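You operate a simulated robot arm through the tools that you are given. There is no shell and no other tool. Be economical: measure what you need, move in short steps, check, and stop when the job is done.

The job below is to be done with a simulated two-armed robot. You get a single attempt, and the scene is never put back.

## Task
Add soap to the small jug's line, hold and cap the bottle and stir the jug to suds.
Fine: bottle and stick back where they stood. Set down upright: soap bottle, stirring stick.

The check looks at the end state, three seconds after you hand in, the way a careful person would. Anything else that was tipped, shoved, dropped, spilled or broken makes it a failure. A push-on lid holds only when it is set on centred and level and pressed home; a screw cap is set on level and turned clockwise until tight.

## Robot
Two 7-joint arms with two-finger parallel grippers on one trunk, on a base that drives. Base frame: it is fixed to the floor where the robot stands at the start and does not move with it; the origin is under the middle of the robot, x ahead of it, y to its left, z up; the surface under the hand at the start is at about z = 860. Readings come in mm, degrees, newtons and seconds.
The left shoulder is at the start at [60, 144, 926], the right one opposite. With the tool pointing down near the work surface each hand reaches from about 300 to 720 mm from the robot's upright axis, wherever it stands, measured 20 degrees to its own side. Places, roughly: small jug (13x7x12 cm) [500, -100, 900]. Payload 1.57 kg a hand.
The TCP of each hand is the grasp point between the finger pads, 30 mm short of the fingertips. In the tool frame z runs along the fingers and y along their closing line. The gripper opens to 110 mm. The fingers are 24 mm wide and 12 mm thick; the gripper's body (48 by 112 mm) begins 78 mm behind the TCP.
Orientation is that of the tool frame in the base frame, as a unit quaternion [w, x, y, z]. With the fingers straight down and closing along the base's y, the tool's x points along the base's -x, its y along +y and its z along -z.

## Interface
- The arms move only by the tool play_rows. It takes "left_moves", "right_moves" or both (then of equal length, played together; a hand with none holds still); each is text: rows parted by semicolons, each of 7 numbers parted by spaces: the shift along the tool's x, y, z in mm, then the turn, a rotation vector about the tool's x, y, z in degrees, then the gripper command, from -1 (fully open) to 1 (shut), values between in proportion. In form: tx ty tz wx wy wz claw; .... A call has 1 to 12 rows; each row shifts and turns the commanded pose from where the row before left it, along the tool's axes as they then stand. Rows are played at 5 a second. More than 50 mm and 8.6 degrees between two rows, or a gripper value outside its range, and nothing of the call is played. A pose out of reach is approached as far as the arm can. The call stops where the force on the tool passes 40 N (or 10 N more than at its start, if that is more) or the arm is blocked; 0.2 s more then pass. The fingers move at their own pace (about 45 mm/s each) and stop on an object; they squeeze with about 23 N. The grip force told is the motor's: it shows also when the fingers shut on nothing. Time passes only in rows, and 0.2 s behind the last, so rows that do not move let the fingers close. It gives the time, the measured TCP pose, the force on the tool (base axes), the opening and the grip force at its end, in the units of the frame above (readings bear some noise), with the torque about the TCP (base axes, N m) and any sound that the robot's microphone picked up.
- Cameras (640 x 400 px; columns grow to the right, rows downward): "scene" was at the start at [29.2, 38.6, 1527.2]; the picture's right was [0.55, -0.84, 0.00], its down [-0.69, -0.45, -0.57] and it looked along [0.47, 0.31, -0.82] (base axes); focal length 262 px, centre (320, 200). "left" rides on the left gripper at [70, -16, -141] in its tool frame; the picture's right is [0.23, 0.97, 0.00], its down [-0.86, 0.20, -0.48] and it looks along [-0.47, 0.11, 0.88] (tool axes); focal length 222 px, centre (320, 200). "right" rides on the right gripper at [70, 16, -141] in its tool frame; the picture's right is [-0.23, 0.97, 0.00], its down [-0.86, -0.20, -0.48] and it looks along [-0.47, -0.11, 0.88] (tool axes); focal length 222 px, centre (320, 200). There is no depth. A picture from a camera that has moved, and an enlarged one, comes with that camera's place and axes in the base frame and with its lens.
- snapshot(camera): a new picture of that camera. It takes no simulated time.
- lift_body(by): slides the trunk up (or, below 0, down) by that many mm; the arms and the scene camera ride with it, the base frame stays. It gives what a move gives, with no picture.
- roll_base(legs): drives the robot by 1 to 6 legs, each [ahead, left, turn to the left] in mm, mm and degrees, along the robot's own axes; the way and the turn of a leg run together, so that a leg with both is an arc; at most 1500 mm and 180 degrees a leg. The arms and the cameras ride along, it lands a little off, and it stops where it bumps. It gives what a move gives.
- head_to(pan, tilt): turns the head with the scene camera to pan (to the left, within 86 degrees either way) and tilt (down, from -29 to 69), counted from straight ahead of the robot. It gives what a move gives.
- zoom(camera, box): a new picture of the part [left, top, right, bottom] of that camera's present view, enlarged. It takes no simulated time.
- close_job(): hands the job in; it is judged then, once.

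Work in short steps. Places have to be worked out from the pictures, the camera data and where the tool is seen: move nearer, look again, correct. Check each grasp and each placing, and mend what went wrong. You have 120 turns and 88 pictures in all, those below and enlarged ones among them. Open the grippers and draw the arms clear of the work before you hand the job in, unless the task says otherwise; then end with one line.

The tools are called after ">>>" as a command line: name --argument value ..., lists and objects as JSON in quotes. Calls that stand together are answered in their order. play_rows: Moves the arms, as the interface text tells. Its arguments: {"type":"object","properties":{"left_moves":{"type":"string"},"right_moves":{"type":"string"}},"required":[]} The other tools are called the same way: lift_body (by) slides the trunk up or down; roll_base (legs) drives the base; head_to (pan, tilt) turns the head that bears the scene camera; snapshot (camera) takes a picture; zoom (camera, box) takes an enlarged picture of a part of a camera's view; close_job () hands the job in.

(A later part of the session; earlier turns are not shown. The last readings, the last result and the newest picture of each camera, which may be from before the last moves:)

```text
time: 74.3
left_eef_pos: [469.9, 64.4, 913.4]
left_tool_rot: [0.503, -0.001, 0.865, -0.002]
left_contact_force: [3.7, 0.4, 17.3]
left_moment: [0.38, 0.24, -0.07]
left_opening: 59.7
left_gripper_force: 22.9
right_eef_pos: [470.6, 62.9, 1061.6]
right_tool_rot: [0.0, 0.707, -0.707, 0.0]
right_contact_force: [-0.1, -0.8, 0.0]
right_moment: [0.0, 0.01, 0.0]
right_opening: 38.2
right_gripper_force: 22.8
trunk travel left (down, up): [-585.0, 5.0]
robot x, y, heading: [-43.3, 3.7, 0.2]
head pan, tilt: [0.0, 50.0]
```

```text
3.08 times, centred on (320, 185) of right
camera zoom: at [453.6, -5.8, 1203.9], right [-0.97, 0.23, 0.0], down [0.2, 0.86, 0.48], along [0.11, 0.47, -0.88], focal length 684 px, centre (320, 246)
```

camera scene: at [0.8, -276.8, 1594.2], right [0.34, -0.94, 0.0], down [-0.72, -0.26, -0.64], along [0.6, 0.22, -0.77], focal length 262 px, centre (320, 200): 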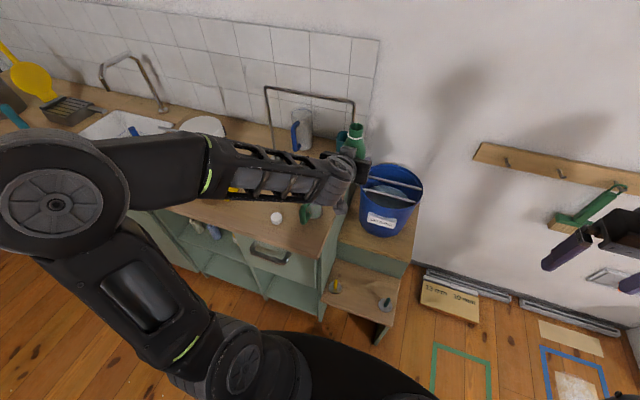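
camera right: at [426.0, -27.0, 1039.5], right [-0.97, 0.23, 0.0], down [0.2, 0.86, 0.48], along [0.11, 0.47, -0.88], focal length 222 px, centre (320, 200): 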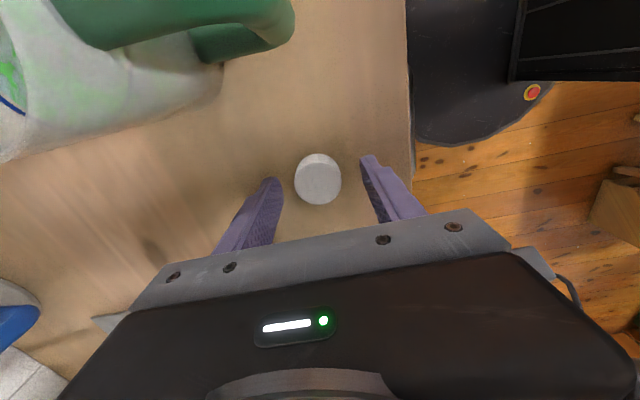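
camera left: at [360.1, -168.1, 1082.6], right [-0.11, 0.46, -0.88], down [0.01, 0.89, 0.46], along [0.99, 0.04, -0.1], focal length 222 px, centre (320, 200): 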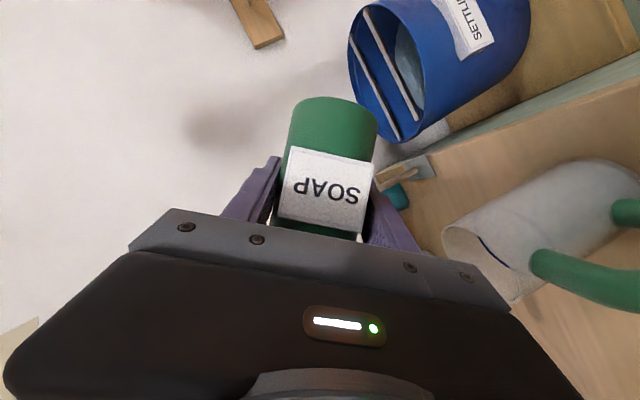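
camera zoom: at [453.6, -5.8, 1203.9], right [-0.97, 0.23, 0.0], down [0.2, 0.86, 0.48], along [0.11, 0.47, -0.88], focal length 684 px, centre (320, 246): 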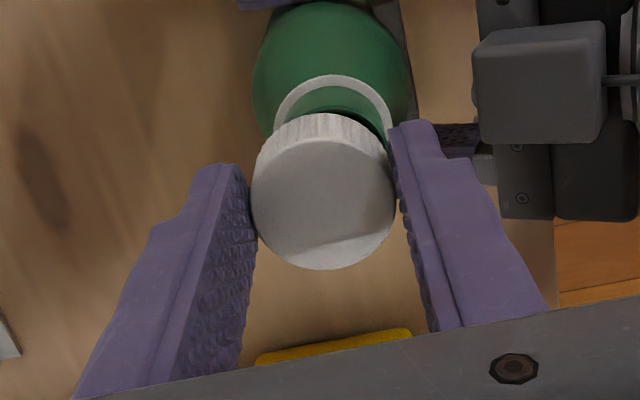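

Left pressing is a bit high; I ease it 0.8 mm. To fix the mouth's x precisely I raise the cap and shift 40 mm to +y so the right camera sees straight down onto the mouth.

>>> play_rows --left_moves "-0.7 0 -0.4 0 0 0 1; 0 0 0 0 0 0 1; 0 0 0 0 0 0 1" --right_moves "0 0 -18 0 0 0 1; -20 0 0 0 0 0 1; -20 0 0 0 0 0 1"

>>> zoom --camera "right" --box '[230, 50, 410, 250]'

```text
time: 75.2
left_eef_pos: [469.1, 64.9, 914.1]
left_tool_rot: [0.501, -0.002, 0.866, -0.001]
left_contact_force: [3.3, -0.4, 9.1]
left_moment: [0.26, -0.14, -0.14]
left_opening: 59.5
left_gripper_force: 23.3
right_eef_pos: [471.3, 102.1, 1080.7]
right_tool_rot: [0.0, -0.707, 0.707, 0.0]
right_contact_force: [0.2, 0.1, 0.3]
right_moment: [-0.01, 0.01, -0.03]
right_opening: 38.2
right_gripper_force: 23.4
trunk travel left (down, up): [-585.0, 5.0]
robot x, y, heading: [-42.2, 3.5, 0.0]
head pan, tilt: [0.0, 50.0]
```

```text
2.00 times, centred on (320, 150) of right
camera zoom: at [454.3, 33.6, 1221.3], right [-0.97, 0.23, 0.0], down [0.2, 0.86, 0.48], along [0.11, 0.47, -0.88], focal length 444 px, centre (320, 300)
```

zoom: 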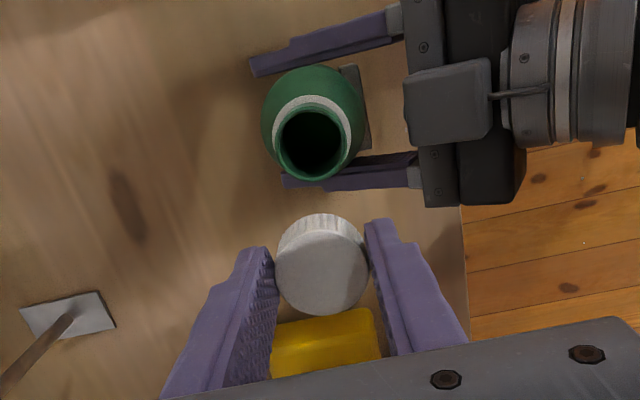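

The top-down view fixes the offset: mouth is ≈4 mm nearer in x and 38 mm back in y from the cap. I move there and lower until just above the rim.

>>> play_rows --right_moves "20 1.9 0 0 0 0 1; 19.1 1.9 0 0 0 0 1; 0 0 15 0 0 0 1; 0 0 12 0 0 0 1; 0 0 0 0 0 0 1"

>>> zoom --camera "scene" --box '[280, 185, 320, 225]'

```text
time: 76.3
left_eef_pos: [469.8, 65.2, 915.0]
left_tool_rot: [0.501, 0.0, 0.866, -0.002]
left_contact_force: [3.0, -2.7, 3.7]
left_moment: [0.17, -0.13, -0.02]
left_opening: 59.2
left_gripper_force: 22.9
right_eef_pos: [467.1, 65.1, 1053.9]
right_tool_rot: [-0.001, 0.708, -0.706, 0.0]
right_contact_force: [-0.1, -0.9, 6.2]
right_moment: [-0.09, 0.04, 0.0]
right_opening: 38.0
right_gripper_force: 23.4
trunk travel left (down, up): [-585.0, 5.0]
robot x, y, heading: [-43.3, 5.9, -0.2]
head pan, tilt: [0.0, 50.0]
```

```text
10.00 times, centred on (300, 205) of scene
camera zoom: at [4.0, 0.1, 1594.3], right [0.0, -1.0, 0.0], down [-0.77, 0.0, -0.64], along [0.64, 0.0, -0.77], focal length 2625 px, centre (520, 150)
```

zoom: 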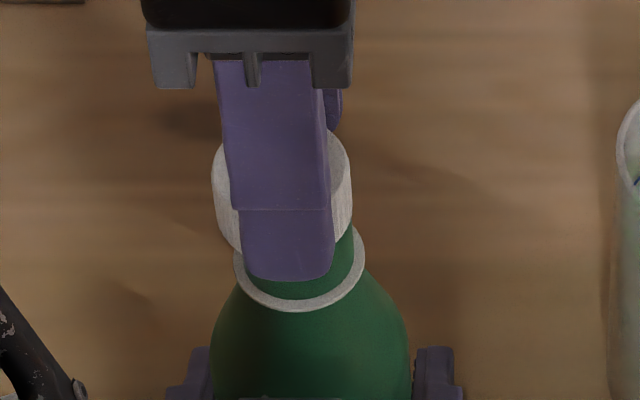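

The cap touched the rim (z≈1018) and sits ≈2.8 mm too far +y. I lift 4 mm, correct, and lower again softly.

>>> play_rows --right_moves "0 0 -4 0 0 0 1; 2.8 0.8 0 0 0 0 1; 0 0 0 0 0 0 1; 0 0 2 0 0 0 1; 0 0 2 0 0 0 1; 0 0 1.5 0 0 0 1; 0 0 1.5 0 0 0 1; 0 0 0 0 0 0 1"

>>> zoom --camera "scene" --box '[280, 185, 320, 225]'

```text
time: 78.2
left_eef_pos: [469.5, 65.4, 914.8]
left_tool_rot: [0.501, -0.001, 0.866, -0.002]
left_contact_force: [-1.7, -0.4, 1.3]
left_moment: [0.09, 0.08, 0.02]
left_opening: 59.5
left_gripper_force: 22.9
right_eef_pos: [466.9, 62.5, 1051.3]
right_tool_rot: [0.0, 0.708, -0.707, -0.001]
right_contact_force: [0.5, -0.5, 0.3]
right_moment: [-0.05, 0.04, -0.04]
right_opening: 38.2
right_gripper_force: 22.7
trunk travel left (down, up): [-585.0, 5.0]
robot x, y, heading: [-42.7, -2.3, 0.1]
head pan, tilt: [0.0, 50.0]
```

```text
10.00 times, centred on (300, 205) of scene
camera zoom: at [4.3, 0.4, 1594.2], right [0.0, -1.0, 0.0], down [-0.77, 0.0, -0.64], along [0.64, 0.0, -0.77], focal length 2625 px, centre (520, 150)
```

zoom: 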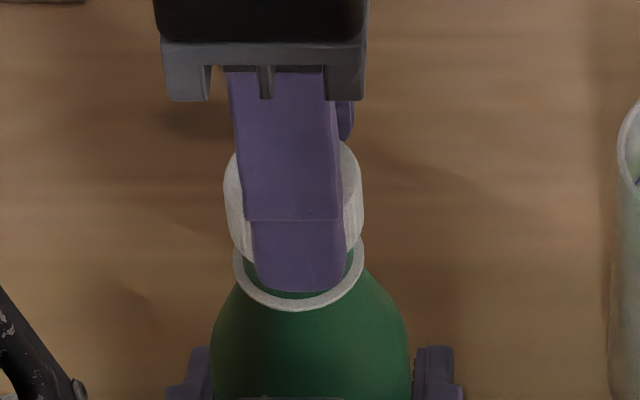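

No contact force below the former rim height — the cap seems to slip over the neck. I lower on in 1 mm steps.

>>> play_rows --right_moves "0.6 0 1 0 0 0 1; 0 0 1 0 0 0 1; 0 0 1 0 0 0 1; 0 0 0 0 0 0 1"

```text
time: 79.2
left_eef_pos: [470.2, 65.4, 914.3]
left_tool_rot: [0.501, -0.001, 0.866, -0.001]
left_contact_force: [-2.2, -0.7, 0.9]
left_moment: [0.24, -0.16, 0.03]
left_opening: 59.5
left_gripper_force: 22.7
right_eef_pos: [465.5, 61.9, 1046.8]
right_tool_rot: [0.0, 0.708, -0.706, 0.0]
right_contact_force: [1.6, 0.5, 0.4]
right_moment: [0.04, -0.13, -0.06]
right_opening: 38.1
right_gripper_force: 23.0
trunk travel left (down, up): [-585.0, 5.0]
robot x, y, heading: [-43.0, 6.1, 0.1]
head pan, tilt: [0.0, 50.0]
```

Still free vertically; continue down.

>>> play_rows --right_moves "0 0 1 0 0 0 1; 0 0 1 0 0 0 1; 0 0 1 0 0 0 1; 0 0 1 0 0 0 1; 0 0 0 0 0 0 1"

```text
time: 80.3
left_eef_pos: [470.4, 65.5, 914.4]
left_tool_rot: [0.501, -0.001, 0.865, -0.002]
left_contact_force: [-3.7, -0.5, -0.3]
left_moment: [0.3, -0.26, 0.03]
left_opening: 59.5
left_gripper_force: 22.8
right_eef_pos: [464.8, 61.1, 1043.2]
right_tool_rot: [0.0, 0.708, -0.706, 0.0]
right_contact_force: [2.2, 1.2, 0.4]
right_moment: [0.05, -0.11, -0.04]
right_opening: 38.3
right_gripper_force: 23.4
trunk travel left (down, up): [-585.0, 5.0]
robot x, y, heading: [-40.7, -1.8, 0.2]
head pan, tilt: [0.0, 50.0]
```

Side force says the cap hugs one side; I shift +1 x, +0.8 y and lower until it bottoms.

>>> play_rows --right_moves "-0.8 -1 0 0 0 0 1; 0 0 1 0 0 0 1; 0 0 1 0 0 0 1; 0 0 1 0 0 0 1; 0 0 0 0 0 0 1"

>>> zoom --camera "scene" --box '[280, 185, 320, 225]'

```text
time: 81.5
left_eef_pos: [469.9, 64.7, 913.9]
left_tool_rot: [0.501, 0.0, 0.865, -0.003]
left_contact_force: [4.9, -1.3, -2.0]
left_moment: [0.21, 0.43, -0.01]
left_opening: 59.4
left_gripper_force: 22.7
right_eef_pos: [465.5, 62.0, 1041.1]
right_tool_rot: [0.001, 0.707, -0.707, 0.0]
right_contact_force: [-5.0, 1.0, -0.3]
right_moment: [-0.07, 0.05, -0.01]
right_opening: 38.4
right_gripper_force: 22.9
trunk travel left (down, up): [-585.0, 5.0]
robot x, y, heading: [-43.5, -1.1, 0.2]
head pan, tilt: [0.0, 50.0]
```

```text
10.00 times, centred on (300, 205) of scene
camera zoom: at [4.9, 0.6, 1594.2], right [0.0, -1.0, 0.0], down [-0.77, 0.0, -0.64], along [0.64, 0.0, -0.77], focal length 2625 px, centre (520, 150)
```

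zoom: 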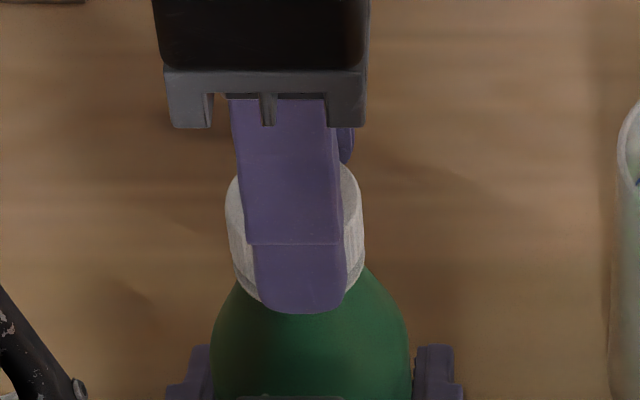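

The cap is over the neck down to the ring. Now I turn clockwise ~90° with slight downward feed.

>>> play_rows --right_moves "0 0.5 0.5 0 0 0 1; 0 0 0.1 0 0 8.2 1; 0 0 0.1 0 0 8.2 1; 0 0 0.1 0 0 8.2 1; 0 0 0.1 0 0 8.2 1; 0 0 0.1 0 0 8.2 1; 0 0 0.1 0 0 8.2 1; 0 0 0.1 0 0 8.2 1; 0 0 0.1 0 0 8.2 1; 0 0 0.1 0 0 8.2 1; 0 0 0.1 0 0 8.2 1; 0 0 0.1 0 0 8.2 1"

```text
time: 84.2
left_eef_pos: [469.4, 63.1, 914.2]
left_tool_rot: [0.501, 0.0, 0.866, -0.003]
left_contact_force: [11.8, -8.8, 1.9]
left_moment: [0.8, 0.33, 0.11]
left_opening: 59.6
left_gripper_force: 22.9
right_eef_pos: [466.3, 62.3, 1039.9]
right_tool_rot: [0.0, 0.002, 1.0, 0.001]
right_contact_force: [-8.9, 10.2, 1.7]
right_moment: [0.43, 0.54, 0.06]
right_opening: 38.4
right_gripper_force: 22.9
trunk travel left (down, up): [-585.0, 5.0]
robot x, y, heading: [-40.6, -1.1, 0.2]
head pan, tilt: [0.0, 50.0]
```

Turned 90°, no tightness yet. I relieve the side load and turn another ~90°.

>>> play_rows --right_moves "1.2 1.3 0.2 0 0 0 1; 0 0 0.1 0 0 8.4 1; 0 0 0.1 0 0 8.4 1; 0 0 0.1 0 0 8.4 1; 0 0 0.1 0 0 8.4 1; 0 0 0.1 0 0 8.4 1; 0 0 0.1 0 0 8.4 1; 0 0 0.1 0 0 8.4 1; 0 0 0.1 0 0 8.4 1; 0 0 0.1 0 0 8.4 1; 0 0 0.1 0 0 8.4 1; 0 0 0 0 0 0 1"

```text
time: 86.8
left_eef_pos: [468.3, 64.8, 913.6]
left_tool_rot: [0.501, 0.0, 0.866, -0.002]
left_contact_force: [-10.1, -17.6, 3.9]
left_moment: [0.78, -0.44, 0.0]
left_opening: 60.2
left_gripper_force: 22.9
right_eef_pos: [465.8, 63.8, 1038.0]
right_tool_rot: [-0.001, 0.671, 0.742, 0.002]
right_contact_force: [7.5, 13.8, 2.8]
right_moment: [0.62, -0.35, 0.02]
right_opening: 38.1
right_gripper_force: 22.8
trunk travel left (down, up): [-585.0, 5.0]
robot x, y, heading: [-42.6, -0.2, -0.0]
head pan, tilt: [0.0, 50.0]
```

Relieving the side load again and turning on to see whether it tightens.

>>> play_rows --right_moves "1.8 1 0 0 0 0 1; 0 0 0.1 0 0 8.4 1; 0 0 0.1 0 0 8.4 1; 0 0 0.1 0 0 8.4 1; 0 0 0.1 0 0 8.4 1; 0 0 0.1 0 0 8.4 1; 0 0 0.1 0 0 8.4 1; 0 0 0.1 0 0 8.4 1; 0 0 0 0 0 0 1"

```text
time: 88.8
left_eef_pos: [469.8, 65.4, 915.5]
left_tool_rot: [0.502, -0.002, 0.865, -0.001]
left_contact_force: [-0.7, 2.5, 2.3]
left_moment: [0.18, -0.13, -0.46]
left_opening: 57.2
left_gripper_force: 22.6
right_eef_pos: [466.3, 65.9, 1038.1]
right_tool_rot: [0.001, 0.949, 0.317, 0.0]
right_contact_force: [2.3, -0.3, 0.8]
right_moment: [-0.07, -0.09, 0.48]
right_opening: 37.5
right_gripper_force: 22.7
trunk travel left (down, up): [-585.0, 5.0]
robot x, y, heading: [-41.5, -0.3, -0.0]
head pan, tilt: [0.0, 50.0]
```

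Torque rose to ≈0.48 N·m: it is tightening. One small extra turn to confirm.

>>> play_rows --right_moves "0 0 0 0 0 5 1; 0 0 0 0 0 5 1; 0 0 0 0 0 0 1"

>>> zoom --camera "scene" --box '[275, 180, 325, 230]'

```text
time: 89.5
left_eef_pos: [470.6, 66.0, 915.1]
left_tool_rot: [0.501, -0.001, 0.865, -0.002]
left_contact_force: [1.0, 1.3, 3.5]
left_moment: [0.24, 0.01, -0.31]
left_opening: 56.9
left_gripper_force: 23.5
right_eef_pos: [465.3, 66.3, 1037.6]
right_tool_rot: [0.0, 0.972, 0.234, 0.0]
right_contact_force: [0.7, -0.8, 0.2]
right_moment: [-0.14, -0.14, 0.4]
right_opening: 38.2
right_gripper_force: 23.2
trunk travel left (down, up): [-585.0, 5.0]
robot x, y, heading: [-38.6, 1.7, 0.1]
head pan, tilt: [0.0, 50.0]
```

```text
8.00 times, centred on (300, 205) of scene
camera zoom: at [4.4, 0.7, 1594.3], right [0.0, -1.0, 0.0], down [-0.77, 0.0, -0.64], along [0.64, 0.0, -0.77], focal length 2100 px, centre (480, 160)
```

zoom: 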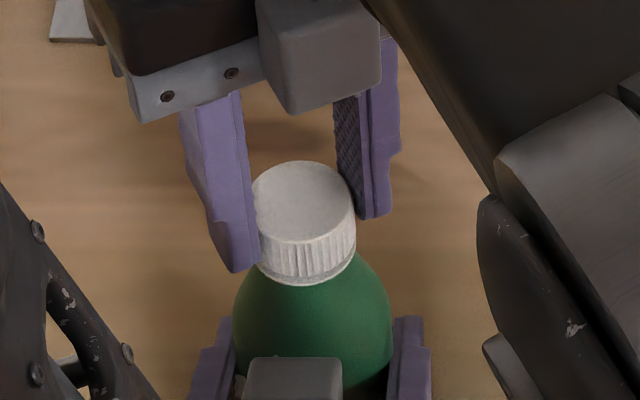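

Cap sits level and flush; the torque plateaus, so it's tight. I open the right hand, lift it and draw it to the right.

>>> play_rows --right_moves "0 0 0 0 0 0 -0.2; 0 0 0 0 0 0 -0.2; 0 0 0 0 0 0 -0.2; 0 0 -20 0 0 0 -0.2; 0 0 -30 0 0 0 -0.2; 0 0 -30 0 0 0 -0.2; -22.8 44 0 0 0 0 -0.2; -22.8 44 0 0 0 0 -0.2; -22.8 44 0 0 0 0 -0.2; -22.8 44 0 0 0 0 -0.2; -22.8 44 0 0 0 0 -0.2; -22.8 44 0 0 0 0 -0.2"

>>> zoom --camera "scene" --box '[265, 170, 355, 240]'

```text
time: 92.2
left_eef_pos: [469.8, 65.2, 914.1]
left_tool_rot: [0.501, -0.001, 0.866, -0.002]
left_contact_force: [-0.2, -0.2, 4.8]
left_moment: [0.21, -0.17, 0.0]
left_opening: 56.8
left_gripper_force: 23.1
right_eef_pos: [464.7, -233.0, 1117.3]
right_tool_rot: [0.001, 0.972, 0.235, 0.0]
right_contact_force: [0.7, -0.4, -0.3]
right_moment: [0.01, 0.05, -0.02]
right_opening: 66.1
right_gripper_force: 0.1
trunk travel left (down, up): [-585.0, 5.0]
robot x, y, heading: [-46.0, 0.4, 0.1]
head pan, tilt: [0.0, 50.0]
```

```text
5.71 times, centred on (310, 205) of scene
camera zoom: at [4.4, -0.2, 1594.2], right [0.0, -1.0, 0.0], down [-0.77, 0.0, -0.64], along [0.64, 0.0, -0.77], focal length 1500 px, centre (377, 171)
```

zoom: 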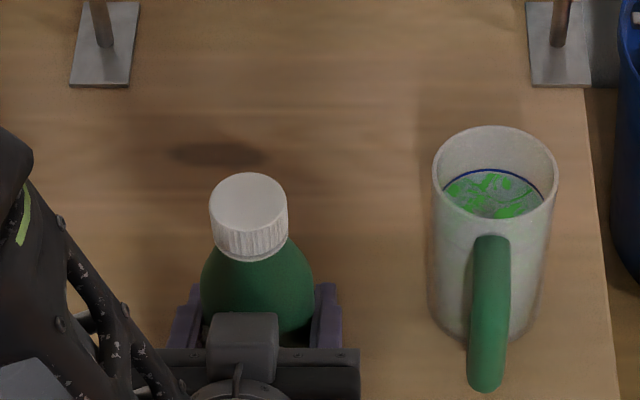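

The bottle is capped. I lift it 15 mm and return it to its original spot.

>>> play_rows --left_moves "-8.7 0 -5 0 0 0 1; -8.7 0 -5 0 0 0 1; -4 36.4 6.9 0 0 0 1; -4 36.4 6.9 0 0 0 1; 0 0 0 0 0 0 1; 8.7 0 5 0 0 0 1; 4.3 0 2.5 0 0 0 1; 0 0 0 0 0 0 1"

```text
time: 94.0
left_eef_pos: [486.0, 138.2, 918.3]
left_tool_rot: [0.501, -0.001, 0.866, -0.002]
left_contact_force: [-0.4, 0.4, -2.9]
left_moment: [0.01, 0.03, 0.01]
left_opening: 57.0
left_gripper_force: 22.7
right_eef_pos: [464.3, -232.4, 1117.7]
right_tool_rot: [0.0, 0.972, 0.233, 0.0]
right_contact_force: [-0.2, 0.6, -0.2]
right_moment: [-0.04, 0.02, 0.0]
right_opening: 66.2
right_gripper_force: 0.2
trunk travel left (down, up): [-585.0, 5.0]
robot x, y, heading: [-40.3, 1.4, 0.2]
head pan, tilt: [0.0, 50.0]
```

Lower the last 4 mm until it carries.

>>> play_rows --left_moves "1.7 0 1 0 0 0 1; 0.9 0 0.5 0 0 0 1; 0.6 0 0.35 0 0 0 1; 0 0 0 0 0 0 1; 0 0 0 0 0 0 1"

```text
time: 95.2
left_eef_pos: [486.1, 138.6, 914.0]
left_tool_rot: [0.501, 0.0, 0.865, -0.002]
left_contact_force: [0.3, -0.1, -2.8]
left_moment: [-0.03, -0.01, 0.0]
left_opening: 57.0
left_gripper_force: 22.6
right_eef_pos: [464.0, -231.9, 1117.4]
right_tool_rot: [0.0, 0.972, 0.234, 0.0]
right_contact_force: [-0.2, 0.0, 0.5]
right_moment: [0.01, 0.0, -0.01]
right_opening: 65.8
right_gripper_force: 0.1
trunk travel left (down, up): [-585.0, 5.0]
robot x, y, heading: [-41.1, 2.9, 0.0]
head pan, tilt: [0.0, 50.0]
```

>>> play_rows --left_moves "0.87 0 0.5 0 0 0 1; 0.5 0 0.3 0 0 0 1; 0 0 0 0 0 0 1; 0 0 0 0 0 0 1"

```text
time: 96.2
left_eef_pos: [486.4, 138.5, 913.9]
left_tool_rot: [0.502, -0.001, 0.865, -0.002]
left_contact_force: [-0.2, 0.6, 6.0]
left_moment: [0.26, 0.1, 0.02]
left_opening: 56.9
left_gripper_force: 23.4
right_eef_pos: [464.5, -231.8, 1117.4]
right_tool_rot: [0.0, 0.972, 0.234, -0.001]
right_contact_force: [0.1, -0.6, -0.7]
right_moment: [0.0, 0.01, 0.01]
right_opening: 66.0
right_gripper_force: 0.1
trunk travel left (down, up): [-585.0, 5.0]
robot x, y, heading: [-42.9, 0.6, 0.1]
head pan, tilt: [0.0, 50.0]
```

Seated. I open the left hand, then back the base straight off so the fingers slide free.

>>> play_rows --left_moves "0 0 0 0 0 0 -0.7; 0 0 0 0 0 0 -0.7; 0 0 0 0 0 0 -0.7; 0 0 0 0 0 0 -0.7"

>>> roll_base --legs '[[-170, 0, 0]]'

>>> snapshot --camera "scene"

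```text
time: 97.2
left_eef_pos: [485.9, 137.6, 915.0]
left_tool_rot: [0.502, -0.001, 0.865, -0.002]
left_contact_force: [0.2, -0.2, 0.0]
left_moment: [0.03, -0.01, 0.03]
left_opening: 93.4
left_gripper_force: 0.0
right_eef_pos: [463.2, -233.2, 1117.9]
right_tool_rot: [0.0, 0.972, 0.235, 0.0]
right_contact_force: [0.1, 0.2, 0.1]
right_moment: [0.0, 0.01, -0.02]
right_opening: 65.9
right_gripper_force: 0.0
trunk travel left (down, up): [-585.0, 5.0]
robot x, y, heading: [-38.9, 3.6, 0.0]
head pan, tilt: [0.0, 50.0]
```

```text
time: 98.6
left_eef_pos: [313.8, 137.4, 913.8]
left_tool_rot: [0.501, -0.001, 0.865, -0.002]
left_contact_force: [0.1, 0.1, 0.3]
left_moment: [-0.01, 0.02, 0.01]
left_opening: 93.2
left_gripper_force: 0.0
right_eef_pos: [292.8, -232.2, 1118.6]
right_tool_rot: [0.0, 0.972, 0.234, 0.001]
right_contact_force: [-0.2, 0.0, 0.1]
right_moment: [-0.01, -0.04, 0.03]
right_opening: 66.0
right_gripper_force: 0.0
trunk travel left (down, up): [-585.0, 5.0]
robot x, y, heading: [-215.5, 3.1, 0.2]
head pan, tilt: [0.0, 50.0]
```

```text
22 pictures are left
camera scene: at [-167.6, 0.3, 1594.3], right [0.0, -1.0, 0.0], down [-0.77, 0.0, -0.64], along [0.64, 0.0, -0.77], focal length 262 px, centre (320, 200)
```

scene: 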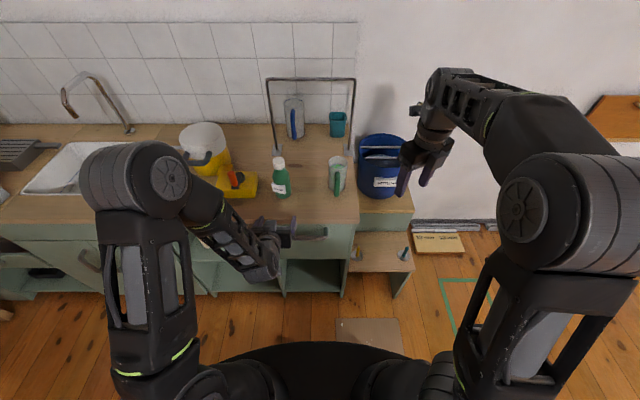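

The bottle stands capped at its place. I raise the left hand and pitch it back to pointing straight down.

>>> play_rows --left_moves "-43.3 0 -25 0 0 0 -0.5; -43.3 0 -25 0 0 0 -0.5; -43.3 0 -25 0 0 0 -0.5; -43.3 0 -25 0 0 0 -0.5; 0 0 0 0 8.57 0 -0.5; 0 0 0 0 8.57 0 -0.5; 0 0 0 0 8.57 0 -0.5; 0 0 0 0 8.57 0 -0.5; 0 0 0 0 8.57 0 -0.5; 0 0 0 0 8.57 0 -0.5; 0 0 0 0 8.57 0 -0.5"

>>> roll_base --legs '[[0, 180, 0]]'

>>> head_to --pan 25 --tilt 45

>>> snapshot --camera "scene"

```text
time: 101.0
left_eef_pos: [315.6, 139.3, 1113.4]
left_tool_rot: [0.0, 0.0, 1.0, -0.002]
left_contact_force: [0.6, -1.2, -0.1]
left_moment: [0.01, 0.0, -0.02]
left_opening: 82.5
left_gripper_force: 0.1
right_eef_pos: [293.7, -231.3, 1116.8]
right_tool_rot: [-0.001, 0.972, 0.235, 0.001]
right_contact_force: [0.7, 0.7, -0.2]
right_moment: [0.0, 0.04, -0.04]
right_opening: 66.1
right_gripper_force: 0.1
trunk travel left (down, up): [-585.0, 5.0]
robot x, y, heading: [-215.1, 1.7, 0.2]
head pan, tilt: [0.0, 50.0]
```

```text
time: 102.5
left_eef_pos: [315.7, 319.8, 1113.3]
left_tool_rot: [0.0, 0.001, 1.0, -0.003]
left_contact_force: [-0.3, 1.0, 0.5]
left_moment: [-0.04, 0.03, -0.03]
left_opening: 82.4
left_gripper_force: 0.0
right_eef_pos: [293.9, -51.3, 1118.8]
right_tool_rot: [0.001, 0.972, 0.234, 0.0]
right_contact_force: [-0.4, -0.3, -0.8]
right_moment: [-0.05, -0.02, -0.03]
right_opening: 65.8
right_gripper_force: 0.0
trunk travel left (down, up): [-585.0, 5.0]
robot x, y, heading: [-212.0, 183.8, -0.1]
head pan, tilt: [0.0, 50.0]
```

```text
time: 103.4
left_eef_pos: [315.0, 318.6, 1114.0]
left_tool_rot: [0.001, 0.001, 1.0, -0.002]
left_contact_force: [0.2, -0.2, -0.3]
left_moment: [-0.01, 0.01, -0.02]
left_opening: 82.2
left_gripper_force: 0.0
right_eef_pos: [294.0, -52.3, 1117.0]
right_tool_rot: [0.0, 0.972, 0.234, 0.0]
right_contact_force: [0.1, -0.3, -0.5]
right_moment: [0.04, 0.0, -0.02]
right_opening: 66.1
right_gripper_force: 0.1
trunk travel left (down, up): [-585.0, 5.0]
robot x, y, heading: [-212.3, 182.5, 0.1]
head pan, tilt: [25.0, 45.0]
```

```text
21 pictures are left
camera scene: at [-169.2, 215.5, 1601.1], right [0.42, -0.91, 0.0], down [-0.64, -0.3, -0.71], along [0.64, 0.3, -0.71], focal length 262 px, centre (320, 200)
```

scene: 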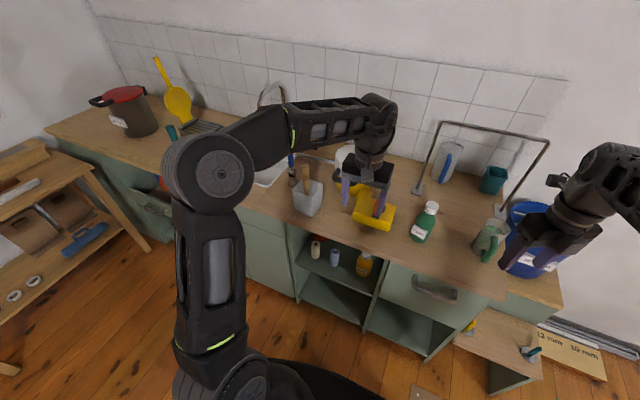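

I zoom on the holder and stick.

>>> zoom --camera "scene" --box '[270, 145, 340, 220]'

```text
5.33 times, centred on (305, 182) of scene
camera zoom: at [-169.2, 215.5, 1601.1], right [0.42, -0.91, 0.0], down [-0.64, -0.3, -0.71], along [0.64, 0.3, -0.71], focal length 1400 px, centre (400, 293)
```

zoom: 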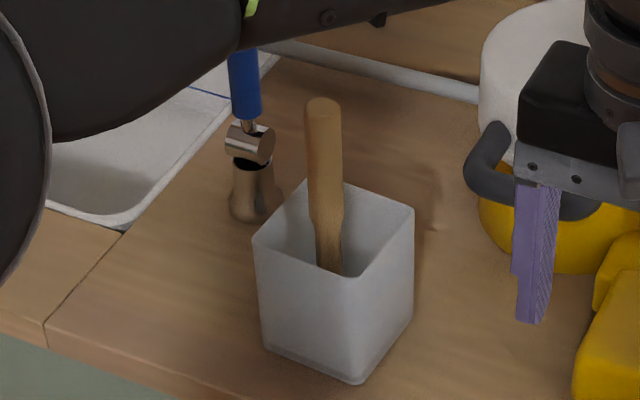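

The stick stands alone in the holder at ≈(446,557). I drive 150 mm forward and bring the left hand above it.

>>> roll_base --legs '[[150, 0, 0]]'

>>> play_rows --left_moves "4 40 0 0 0 0 -0.5; 3 40 0 0 0 0 -0.5; 3 40 0 0 0 0 -0.5; 3 40 0 0 0 0 -0.5; 3 39 0 0 0 0 -0.5; 3 39 0 0 0 0 -0.5"

>>> snapshot --camera "left"

```text
time: 104.8
left_eef_pos: [466.9, 318.2, 1113.9]
left_tool_rot: [0.001, 0.001, 1.0, -0.002]
left_contact_force: [0.4, -0.1, 0.2]
left_moment: [0.01, 0.02, -0.01]
left_opening: 82.5
left_gripper_force: 0.0
right_eef_pos: [443.3, -53.6, 1117.0]
right_tool_rot: [0.0, 0.972, 0.234, -0.001]
right_contact_force: [-0.2, 0.7, -0.2]
right_moment: [-0.02, 0.08, 0.01]
right_opening: 65.9
right_gripper_force: 0.1
trunk travel left (down, up): [-585.0, 5.0]
robot x, y, heading: [-63.8, 184.1, -0.1]
head pan, tilt: [25.0, 45.0]
```

```text
time: 106.2
left_eef_pos: [439.4, 543.3, 1096.5]
left_tool_rot: [0.005, 0.0, 1.0, -0.001]
left_contact_force: [0.5, 0.0, 0.0]
left_moment: [0.01, 0.0, -0.02]
left_opening: 82.6
left_gripper_force: 0.0
left hand out of reach, approached as far as the arm can: row 6
right_eef_pos: [442.0, -52.4, 1117.7]
right_tool_rot: [0.0, 0.972, 0.234, 0.0]
right_contact_force: [-0.3, -0.6, -0.2]
right_moment: [0.0, 0.03, -0.04]
right_opening: 66.0
right_gripper_force: 0.0
trunk travel left (down, up): [-585.0, 5.0]
robot x, y, heading: [-60.9, 181.6, 0.1]
head pan, tilt: [25.0, 45.0]
```

```text
19 pictures are left
camera left: at [368.8, 527.9, 1238.3], right [-0.23, 0.97, 0.0], down [0.85, 0.2, 0.49], along [0.47, 0.11, -0.87], focal length 222 px, centre (320, 200)
```

left: 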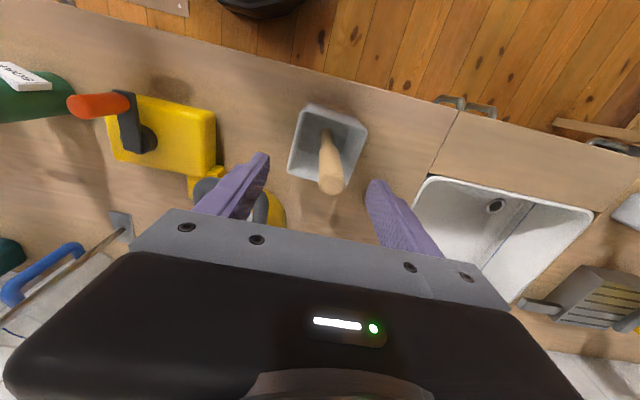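

Stick top at ≈(446,556). Reach is at its limit, so I pull the hand back and up, shift the base 100 mm left, and re-approach.

>>> play_rows --left_moves "35 0 0 0 0 0 -0.5; 35 -10 0 0 0 0 -0.5; 0 0 -20 0 0 0 -0.5; 0 0 -10 0 0 0 -0.5"

>>> roll_base --legs '[[0, 120, 0]]'

```text
time: 107.2
left_eef_pos: [369.5, 531.6, 1124.0]
left_tool_rot: [0.003, 0.0, 1.0, -0.001]
left_contact_force: [-0.9, 0.0, 0.3]
left_moment: [0.02, 0.01, -0.03]
left_opening: 82.7
left_gripper_force: 0.0
left hand out of reach, approached as far as the arm can: row 4
right_eef_pos: [442.1, -53.6, 1117.6]
right_tool_rot: [0.0, 0.972, 0.233, 0.001]
right_contact_force: [-0.3, 0.2, 0.4]
right_moment: [-0.01, 0.04, 0.0]
right_opening: 66.1
right_gripper_force: 0.1
trunk travel left (down, up): [-585.0, 5.0]
robot x, y, heading: [-60.5, 178.6, 0.2]
head pan, tilt: [25.0, 45.0]
```

```text
time: 108.4
left_eef_pos: [368.5, 655.2, 1123.9]
left_tool_rot: [0.004, -0.002, 1.0, -0.002]
left_contact_force: [0.2, 0.8, -0.4]
left_moment: [-0.05, 0.01, -0.01]
left_opening: 82.5
left_gripper_force: 0.1
right_eef_pos: [444.1, 71.0, 1117.8]
right_tool_rot: [0.002, 0.972, 0.235, -0.001]
right_contact_force: [0.3, 0.1, -0.3]
right_moment: [-0.04, -0.01, 0.0]
right_opening: 66.1
right_gripper_force: 0.0
trunk travel left (down, up): [-585.0, 5.0]
robot x, y, heading: [-61.6, 304.7, -0.1]
head pan, tilt: [25.0, 45.0]
```

Now over the stick at safe height, then look.

>>> play_rows --left_moves "0 -33 0 0 0 0 -0.5; 0 -33 0 0 0 0 -0.5; 0 -33 0 0 0 0 -0.5; -39 0 0 0 0 0 -0.5; -38 0 0 0 0 0 -0.5; 0 0 0 0 0 0 -0.5"

>>> snapshot --camera "left"

```text
time: 109.8
left_eef_pos: [445.9, 556.0, 1124.4]
left_tool_rot: [0.003, -0.001, 1.0, -0.002]
left_contact_force: [0.5, 0.2, 0.1]
left_moment: [0.0, -0.03, 0.03]
left_opening: 82.5
left_gripper_force: 0.1
right_eef_pos: [442.5, 71.2, 1118.4]
right_tool_rot: [-0.001, 0.972, 0.234, 0.0]
right_contact_force: [0.7, -0.3, -0.6]
right_moment: [0.0, 0.02, 0.01]
right_opening: 66.1
right_gripper_force: 0.1
trunk travel left (down, up): [-585.0, 5.0]
robot x, y, heading: [-64.7, 301.9, -0.0]
head pan, tilt: [25.0, 45.0]
```

```text
18 pictures are left
camera left: at [375.3, 539.8, 1265.8], right [-0.23, 0.97, 0.0], down [0.85, 0.2, 0.48], along [0.47, 0.11, -0.87], focal length 222 px, centre (320, 200)
```

left: 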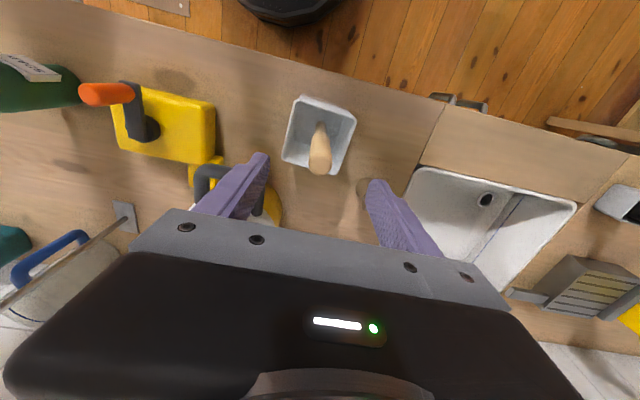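

Aligned on the stick. I narrow the fingers, descend to z≈1003 and grip the handle.

>>> play_rows --left_moves "0 0 0 0 0 0 -0.1; 0 1 30 0 0 0 -0.1; 0 0 35 0 0 0 -0.1; 0 0 35 0 0 0 -0.1; 0 0 21 0 0 0 -0.1; 0 0 0 0 0 0 -0.1; 0 0 0 0 0 0 1; 0 0 0 0 0 0 1; 0 0 0 0 0 0 1; 0 0 0 0 0 0 1"

```text
time: 112.0
left_eef_pos: [447.0, 555.3, 1004.0]
left_tool_rot: [0.004, -0.002, 1.0, -0.001]
left_contact_force: [-0.3, -0.1, -0.2]
left_moment: [-0.05, 0.0, 0.01]
left_opening: 22.5
left_gripper_force: 23.7
right_eef_pos: [444.2, 69.1, 1117.5]
right_tool_rot: [0.001, 0.972, 0.234, 0.0]
right_contact_force: [0.0, 0.7, 0.0]
right_moment: [-0.01, 0.04, 0.02]
right_opening: 66.2
right_gripper_force: 0.0
trunk travel left (down, up): [-585.0, 5.0]
robot x, y, heading: [-63.0, 300.9, -0.0]
head pan, tilt: [25.0, 45.0]
```

Gripped (22.5 mm). I lift the stick straight up out of the holder.

>>> play_rows --left_moves "0 0 -20 0 0 0 1; 0 0 -35 0 0 0 1; 0 0 -35 0 0 0 1; 0 0 -28 0 0 0 1; 0 0 0 0 0 0 1"

>>> zoom --camera "scene" --box '[220, 110, 420, 260]'

```text
time: 113.2
left_eef_pos: [446.4, 556.8, 1122.6]
left_tool_rot: [0.003, -0.002, 1.0, -0.002]
left_contact_force: [-0.7, 0.0, -0.1]
left_moment: [-0.03, 0.03, -0.02]
left_opening: 22.9
left_gripper_force: 23.0
right_eef_pos: [443.2, 69.4, 1118.5]
right_tool_rot: [0.0, 0.972, 0.235, 0.0]
right_contact_force: [-0.7, 0.4, -0.1]
right_moment: [-0.02, 0.02, 0.04]
right_opening: 66.0
right_gripper_force: 0.1
trunk travel left (down, up): [-585.0, 5.0]
robot x, y, heading: [-64.2, 299.4, 0.1]
head pan, tilt: [25.0, 45.0]
```

```text
2.67 times, centred on (320, 185) of scene
camera zoom: at [-18.9, 336.2, 1601.1], right [0.42, -0.91, 0.0], down [-0.64, -0.3, -0.71], along [0.64, 0.3, -0.71], focal length 700 px, centre (320, 240)
```

zoom: 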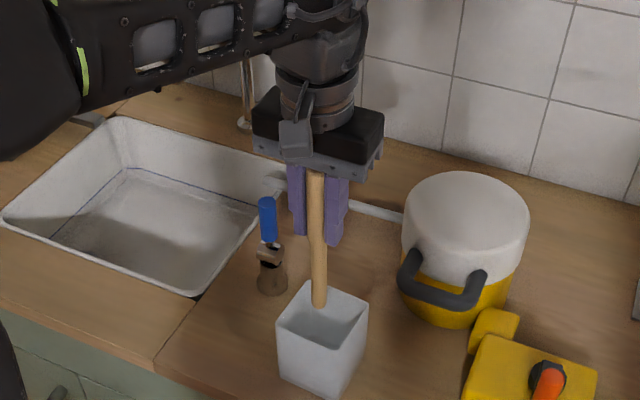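

Stick bottom is ≈145 mm below the TCP, clear of the holder. I pull it back to x≈380 and drive the base 510 mm right to the jug.

>>> play_rows --left_moves "33 0 0 0 0 0 1; 33 -20 0 0 0 0 1; 0 -30 -10 0 0 0 1; 0 0 -15 0 0 0 1"

>>> roll_base --legs '[[0, -512, 0]]'

>>> head_to --pan 15 --tilt 50

```text
time: 114.2
left_eef_pos: [380.3, 506.0, 1146.5]
left_tool_rot: [0.003, -0.001, 1.0, -0.001]
left_contact_force: [-0.7, 0.3, -0.1]
left_moment: [0.0, -0.01, 0.02]
left_opening: 22.7
left_gripper_force: 23.2
right_eef_pos: [444.7, 69.5, 1117.6]
right_tool_rot: [0.0, 0.972, 0.235, 0.0]
right_contact_force: [0.0, 0.3, 0.5]
right_moment: [0.0, -0.01, -0.02]
right_opening: 65.9
right_gripper_force: 0.0
trunk travel left (down, up): [-585.0, 5.0]
robot x, y, heading: [-64.7, 299.8, -0.0]
head pan, tilt: [25.0, 45.0]
```

```text
time: 117.2
left_eef_pos: [380.8, -7.1, 1147.3]
left_tool_rot: [0.004, -0.001, 1.0, -0.001]
left_contact_force: [0.0, -0.7, -0.4]
left_moment: [0.02, 0.02, 0.02]
left_opening: 22.8
left_gripper_force: 22.6
right_eef_pos: [443.5, -443.0, 1117.9]
right_tool_rot: [0.001, 0.972, 0.233, 0.0]
right_contact_force: [-0.4, 0.0, 0.6]
right_moment: [-0.02, -0.02, 0.01]
right_opening: 65.9
right_gripper_force: 0.1
trunk travel left (down, up): [-585.0, 5.0]
robot x, y, heading: [-59.2, -212.8, 0.0]
head pan, tilt: [25.0, 45.0]
```

```text
time: 118.0
left_eef_pos: [380.2, -7.5, 1147.2]
left_tool_rot: [0.004, -0.001, 1.0, -0.002]
left_contact_force: [0.4, 0.3, -1.2]
left_moment: [-0.01, 0.01, 0.02]
left_opening: 22.8
left_gripper_force: 22.9
right_eef_pos: [443.5, -444.1, 1117.6]
right_tool_rot: [0.0, 0.972, 0.233, 0.0]
right_contact_force: [0.4, 0.4, 0.7]
right_moment: [-0.02, -0.03, 0.05]
right_opening: 66.1
right_gripper_force: 0.1
trunk travel left (down, up): [-585.0, 5.0]
robot x, y, heading: [-62.1, -212.8, 0.1]
head pan, tilt: [15.0, 50.0]
```

I drive 60 mm forward, then extend the stick toward the jug in small moves, watching height.

>>> roll_base --legs '[[60, 0, 0]]'

>>> play_rows --left_moves "0 -20 0 0 0 0 1; 0 -20 0 0 0 0 1; 0 -13 0 0 0 0 1; -15 0 0 0 0 0 1"

>>> snapshot --camera "scene"

>>> snapshot --camera "left"

```text
time: 118.9
left_eef_pos: [441.9, -7.5, 1145.7]
left_tool_rot: [0.003, -0.001, 1.0, -0.002]
left_contact_force: [0.9, -0.7, -1.2]
left_moment: [0.02, 0.08, 0.01]
left_opening: 22.7
left_gripper_force: 23.2
right_eef_pos: [506.3, -444.6, 1116.5]
right_tool_rot: [0.001, 0.972, 0.233, -0.001]
right_contact_force: [-0.3, 0.0, 0.1]
right_moment: [0.02, 0.1, 0.02]
right_opening: 65.8
right_gripper_force: 0.2
trunk travel left (down, up): [-585.0, 5.0]
robot x, y, heading: [-0.9, -208.5, 0.3]
head pan, tilt: [15.0, 50.0]
```

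```text
time: 119.9
left_eef_pos: [456.7, -60.5, 1146.4]
left_tool_rot: [0.002, 0.0, 1.0, -0.002]
left_contact_force: [-0.1, -0.6, -0.7]
left_moment: [-0.03, 0.0, -0.02]
left_opening: 22.7
left_gripper_force: 22.6
right_eef_pos: [505.0, -443.4, 1117.7]
right_tool_rot: [0.001, 0.972, 0.234, 0.0]
right_contact_force: [-0.8, -0.4, 0.6]
right_moment: [0.0, -0.01, -0.01]
right_opening: 66.2
right_gripper_force: 0.0
trunk travel left (down, up): [-585.0, 5.0]
robot x, y, heading: [1.5, -208.9, 0.2]
head pan, tilt: [15.0, 50.0]
```

```text
16 pictures are left
camera scene: at [43.1, -190.8, 1594.2], right [0.26, -0.97, 0.0], down [-0.74, -0.2, -0.64], along [0.62, 0.17, -0.77], focal length 262 px, centre (320, 200)
```

scene: 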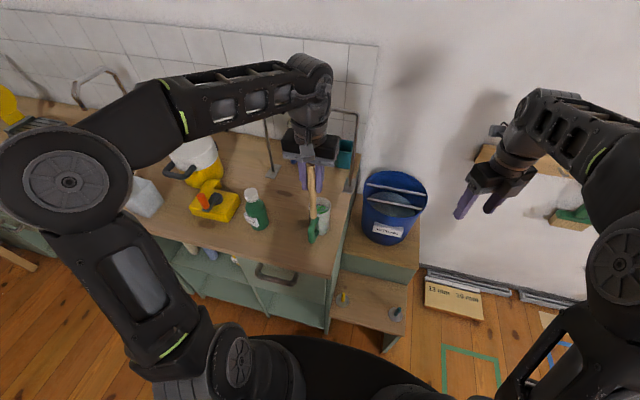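

```text
15 pictures are left
camera left: at [386.8, -75.8, 1287.4], right [-0.23, 0.97, 0.0], down [0.85, 0.2, 0.48], along [0.47, 0.11, -0.88], focal length 222 px, centre (320, 200)
```

left: 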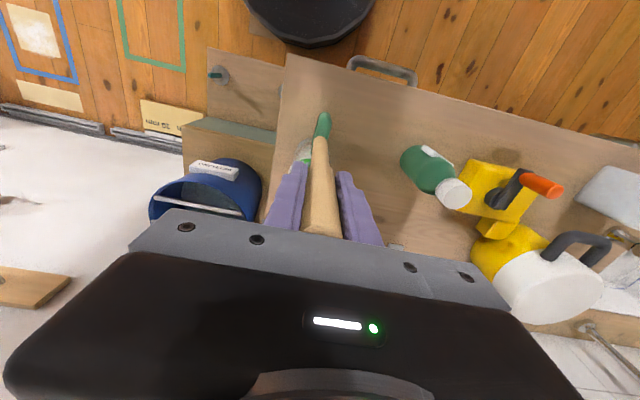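

I move the stick forward 60 mm over the jug and zoom on it.

>>> play_rows --left_moves "-20 0 0 0 0 0 1; -20 0 0 0 0 0 1; -19 0 0 0 0 0 1; 0 0 0 0 0 0 1"

>>> zoom --camera "scene" --box '[280, 140, 360, 250]'

```text
time: 120.9
left_eef_pos: [513.9, -60.1, 1147.0]
left_tool_rot: [0.003, -0.001, 1.0, -0.002]
left_contact_force: [0.4, -0.6, -0.3]
left_moment: [-0.02, -0.01, 0.02]
left_opening: 22.7
left_gripper_force: 23.1
right_eef_pos: [503.1, -443.8, 1118.0]
right_tool_rot: [-0.001, 0.972, 0.235, 0.0]
right_contact_force: [0.8, 0.1, 0.4]
right_moment: [-0.01, -0.04, 0.0]
right_opening: 66.1
right_gripper_force: 0.0
trunk travel left (down, up): [-585.0, 5.0]
robot x, y, heading: [2.1, -210.9, 0.2]
head pan, tilt: [15.0, 50.0]
```

```text
3.64 times, centred on (320, 195) of scene
camera zoom: at [41.6, -190.8, 1594.3], right [0.26, -0.97, 0.0], down [-0.74, -0.2, -0.64], along [0.62, 0.17, -0.77], focal length 954 px, centre (320, 218)
```

zoom: 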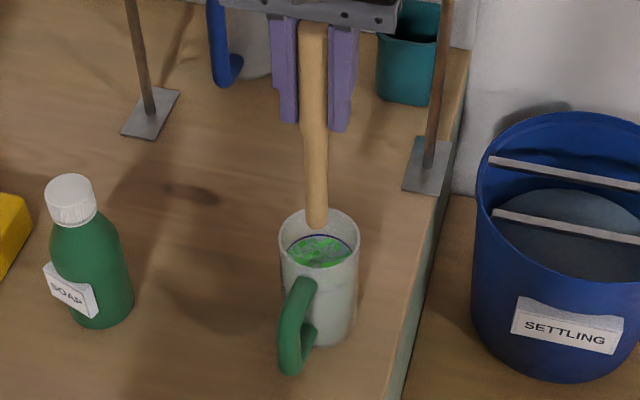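

The stick is centred over the jug (≈512,-61). I lower it slowly into the liquid (tip ≈ z 887).

>>> play_rows --left_moves "0 -1 20 0 0 0 1; 0 0 20 0 0 0 1; 0 0 20 0 0 0 1; 0 0 15 0 0 0 1; 0 0 15 0 0 0 1; 0 0 13 0 0 0 1; 0 0 12 0 0 0 1; 0 0 0 0 0 0 1"

>>> zoom --camera "scene" --box '[285, 180, 345, 240]'

```text
time: 122.7
left_eef_pos: [515.9, -61.3, 1031.9]
left_tool_rot: [0.003, -0.001, 1.0, -0.001]
left_contact_force: [0.0, -0.3, 0.3]
left_moment: [0.05, 0.01, 0.02]
left_opening: 22.7
left_gripper_force: 22.9
right_eef_pos: [504.1, -444.3, 1118.2]
right_tool_rot: [-0.001, 0.972, 0.234, -0.001]
right_contact_force: [0.7, 0.1, -0.5]
right_moment: [0.01, 0.01, -0.03]
right_opening: 65.9
right_gripper_force: 0.0
trunk travel left (down, up): [-585.0, 5.0]
robot x, y, heading: [0.2, -212.2, 0.0]
head pan, tilt: [15.0, 50.0]
```

```text
6.67 times, centred on (315, 210) of scene
camera zoom: at [42.0, -191.2, 1594.2], right [0.26, -0.97, 0.0], down [-0.74, -0.2, -0.64], along [0.62, 0.17, -0.77], focal length 1750 px, centre (353, 133)
```

zoom: 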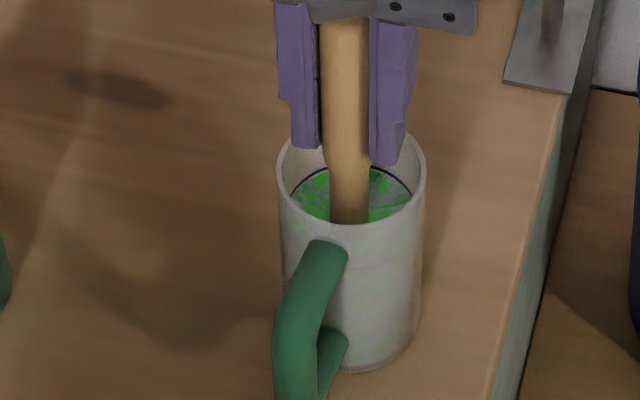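

Well centred with no contact. I stir: circle of 11 mm radius, about one turn per call to start.

>>> play_rows --left_moves "11 0 0 0 0 0 1; -3.22 7.78 0 0 0 0 1; -7.78 3.22 0 0 0 0 1; -7.78 -3.22 0 0 0 0 1; -3.22 -7.78 0 0 0 0 1; 3.22 -7.78 0 0 0 0 1; 7.78 -3.22 0 0 0 0 1; 7.78 3.22 0 0 0 0 1; 3.22 7.78 0 0 0 0 1"

>>> play_rows --left_moves "-3.22 7.78 0 0 0 0 1; -7.78 3.22 0 0 0 0 1; -7.78 -3.22 0 0 0 0 1; -3.22 -7.78 0 0 0 0 1; 3.22 -7.78 0 0 0 0 1; 7.78 -3.22 0 0 0 0 1; 7.78 3.22 0 0 0 0 1; 3.22 7.78 0 0 0 0 1"

>>> zoom --camera "scene" --box '[285, 180, 345, 240]'

```text
time: 124.7
left_eef_pos: [504.0, -61.7, 1033.2]
left_tool_rot: [0.003, 0.0, 1.0, -0.002]
left_contact_force: [-0.3, 0.0, -1.2]
left_moment: [-0.03, -0.02, 0.02]
left_opening: 22.8
left_gripper_force: 23.0
right_eef_pos: [502.8, -443.4, 1118.1]
right_tool_rot: [0.0, 0.972, 0.234, 0.0]
right_contact_force: [-0.4, -0.3, 0.8]
right_moment: [0.01, -0.04, 0.01]
right_opening: 66.0
right_gripper_force: 0.0
trunk travel left (down, up): [-585.0, 5.0]
robot x, y, heading: [0.4, -210.7, -0.2]
head pan, tilt: [15.0, 50.0]
```

```text
time: 126.5
left_eef_pos: [504.4, -61.3, 1033.3]
left_tool_rot: [0.003, 0.0, 1.0, -0.001]
left_contact_force: [0.0, -0.2, -1.0]
left_moment: [-0.02, -0.01, -0.01]
left_opening: 22.8
left_gripper_force: 22.8
right_eef_pos: [504.3, -444.0, 1117.9]
right_tool_rot: [0.001, 0.972, 0.234, -0.001]
right_contact_force: [0.2, 0.2, -0.1]
right_moment: [-0.01, 0.01, -0.03]
right_opening: 65.8
right_gripper_force: 0.1
trunk travel left (down, up): [-585.0, 5.0]
robot x, y, heading: [-2.8, -209.8, -0.1]
head pan, tilt: [15.0, 50.0]
```

```text
6.67 times, centred on (315, 210) of scene
camera zoom: at [42.1, -191.0, 1594.2], right [0.26, -0.97, 0.0], down [-0.74, -0.2, -0.64], along [0.62, 0.17, -0.77], focal length 1750 px, centre (353, 133)
```

zoom: 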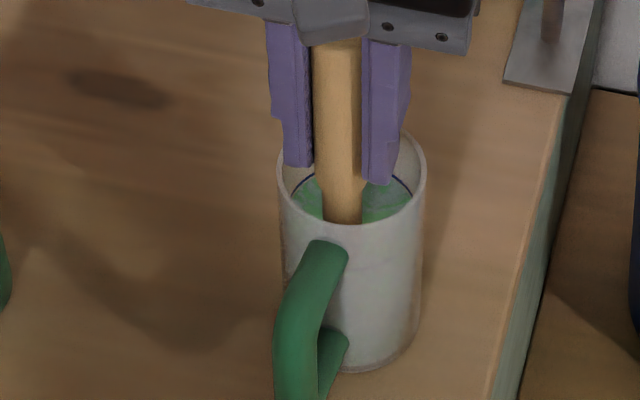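

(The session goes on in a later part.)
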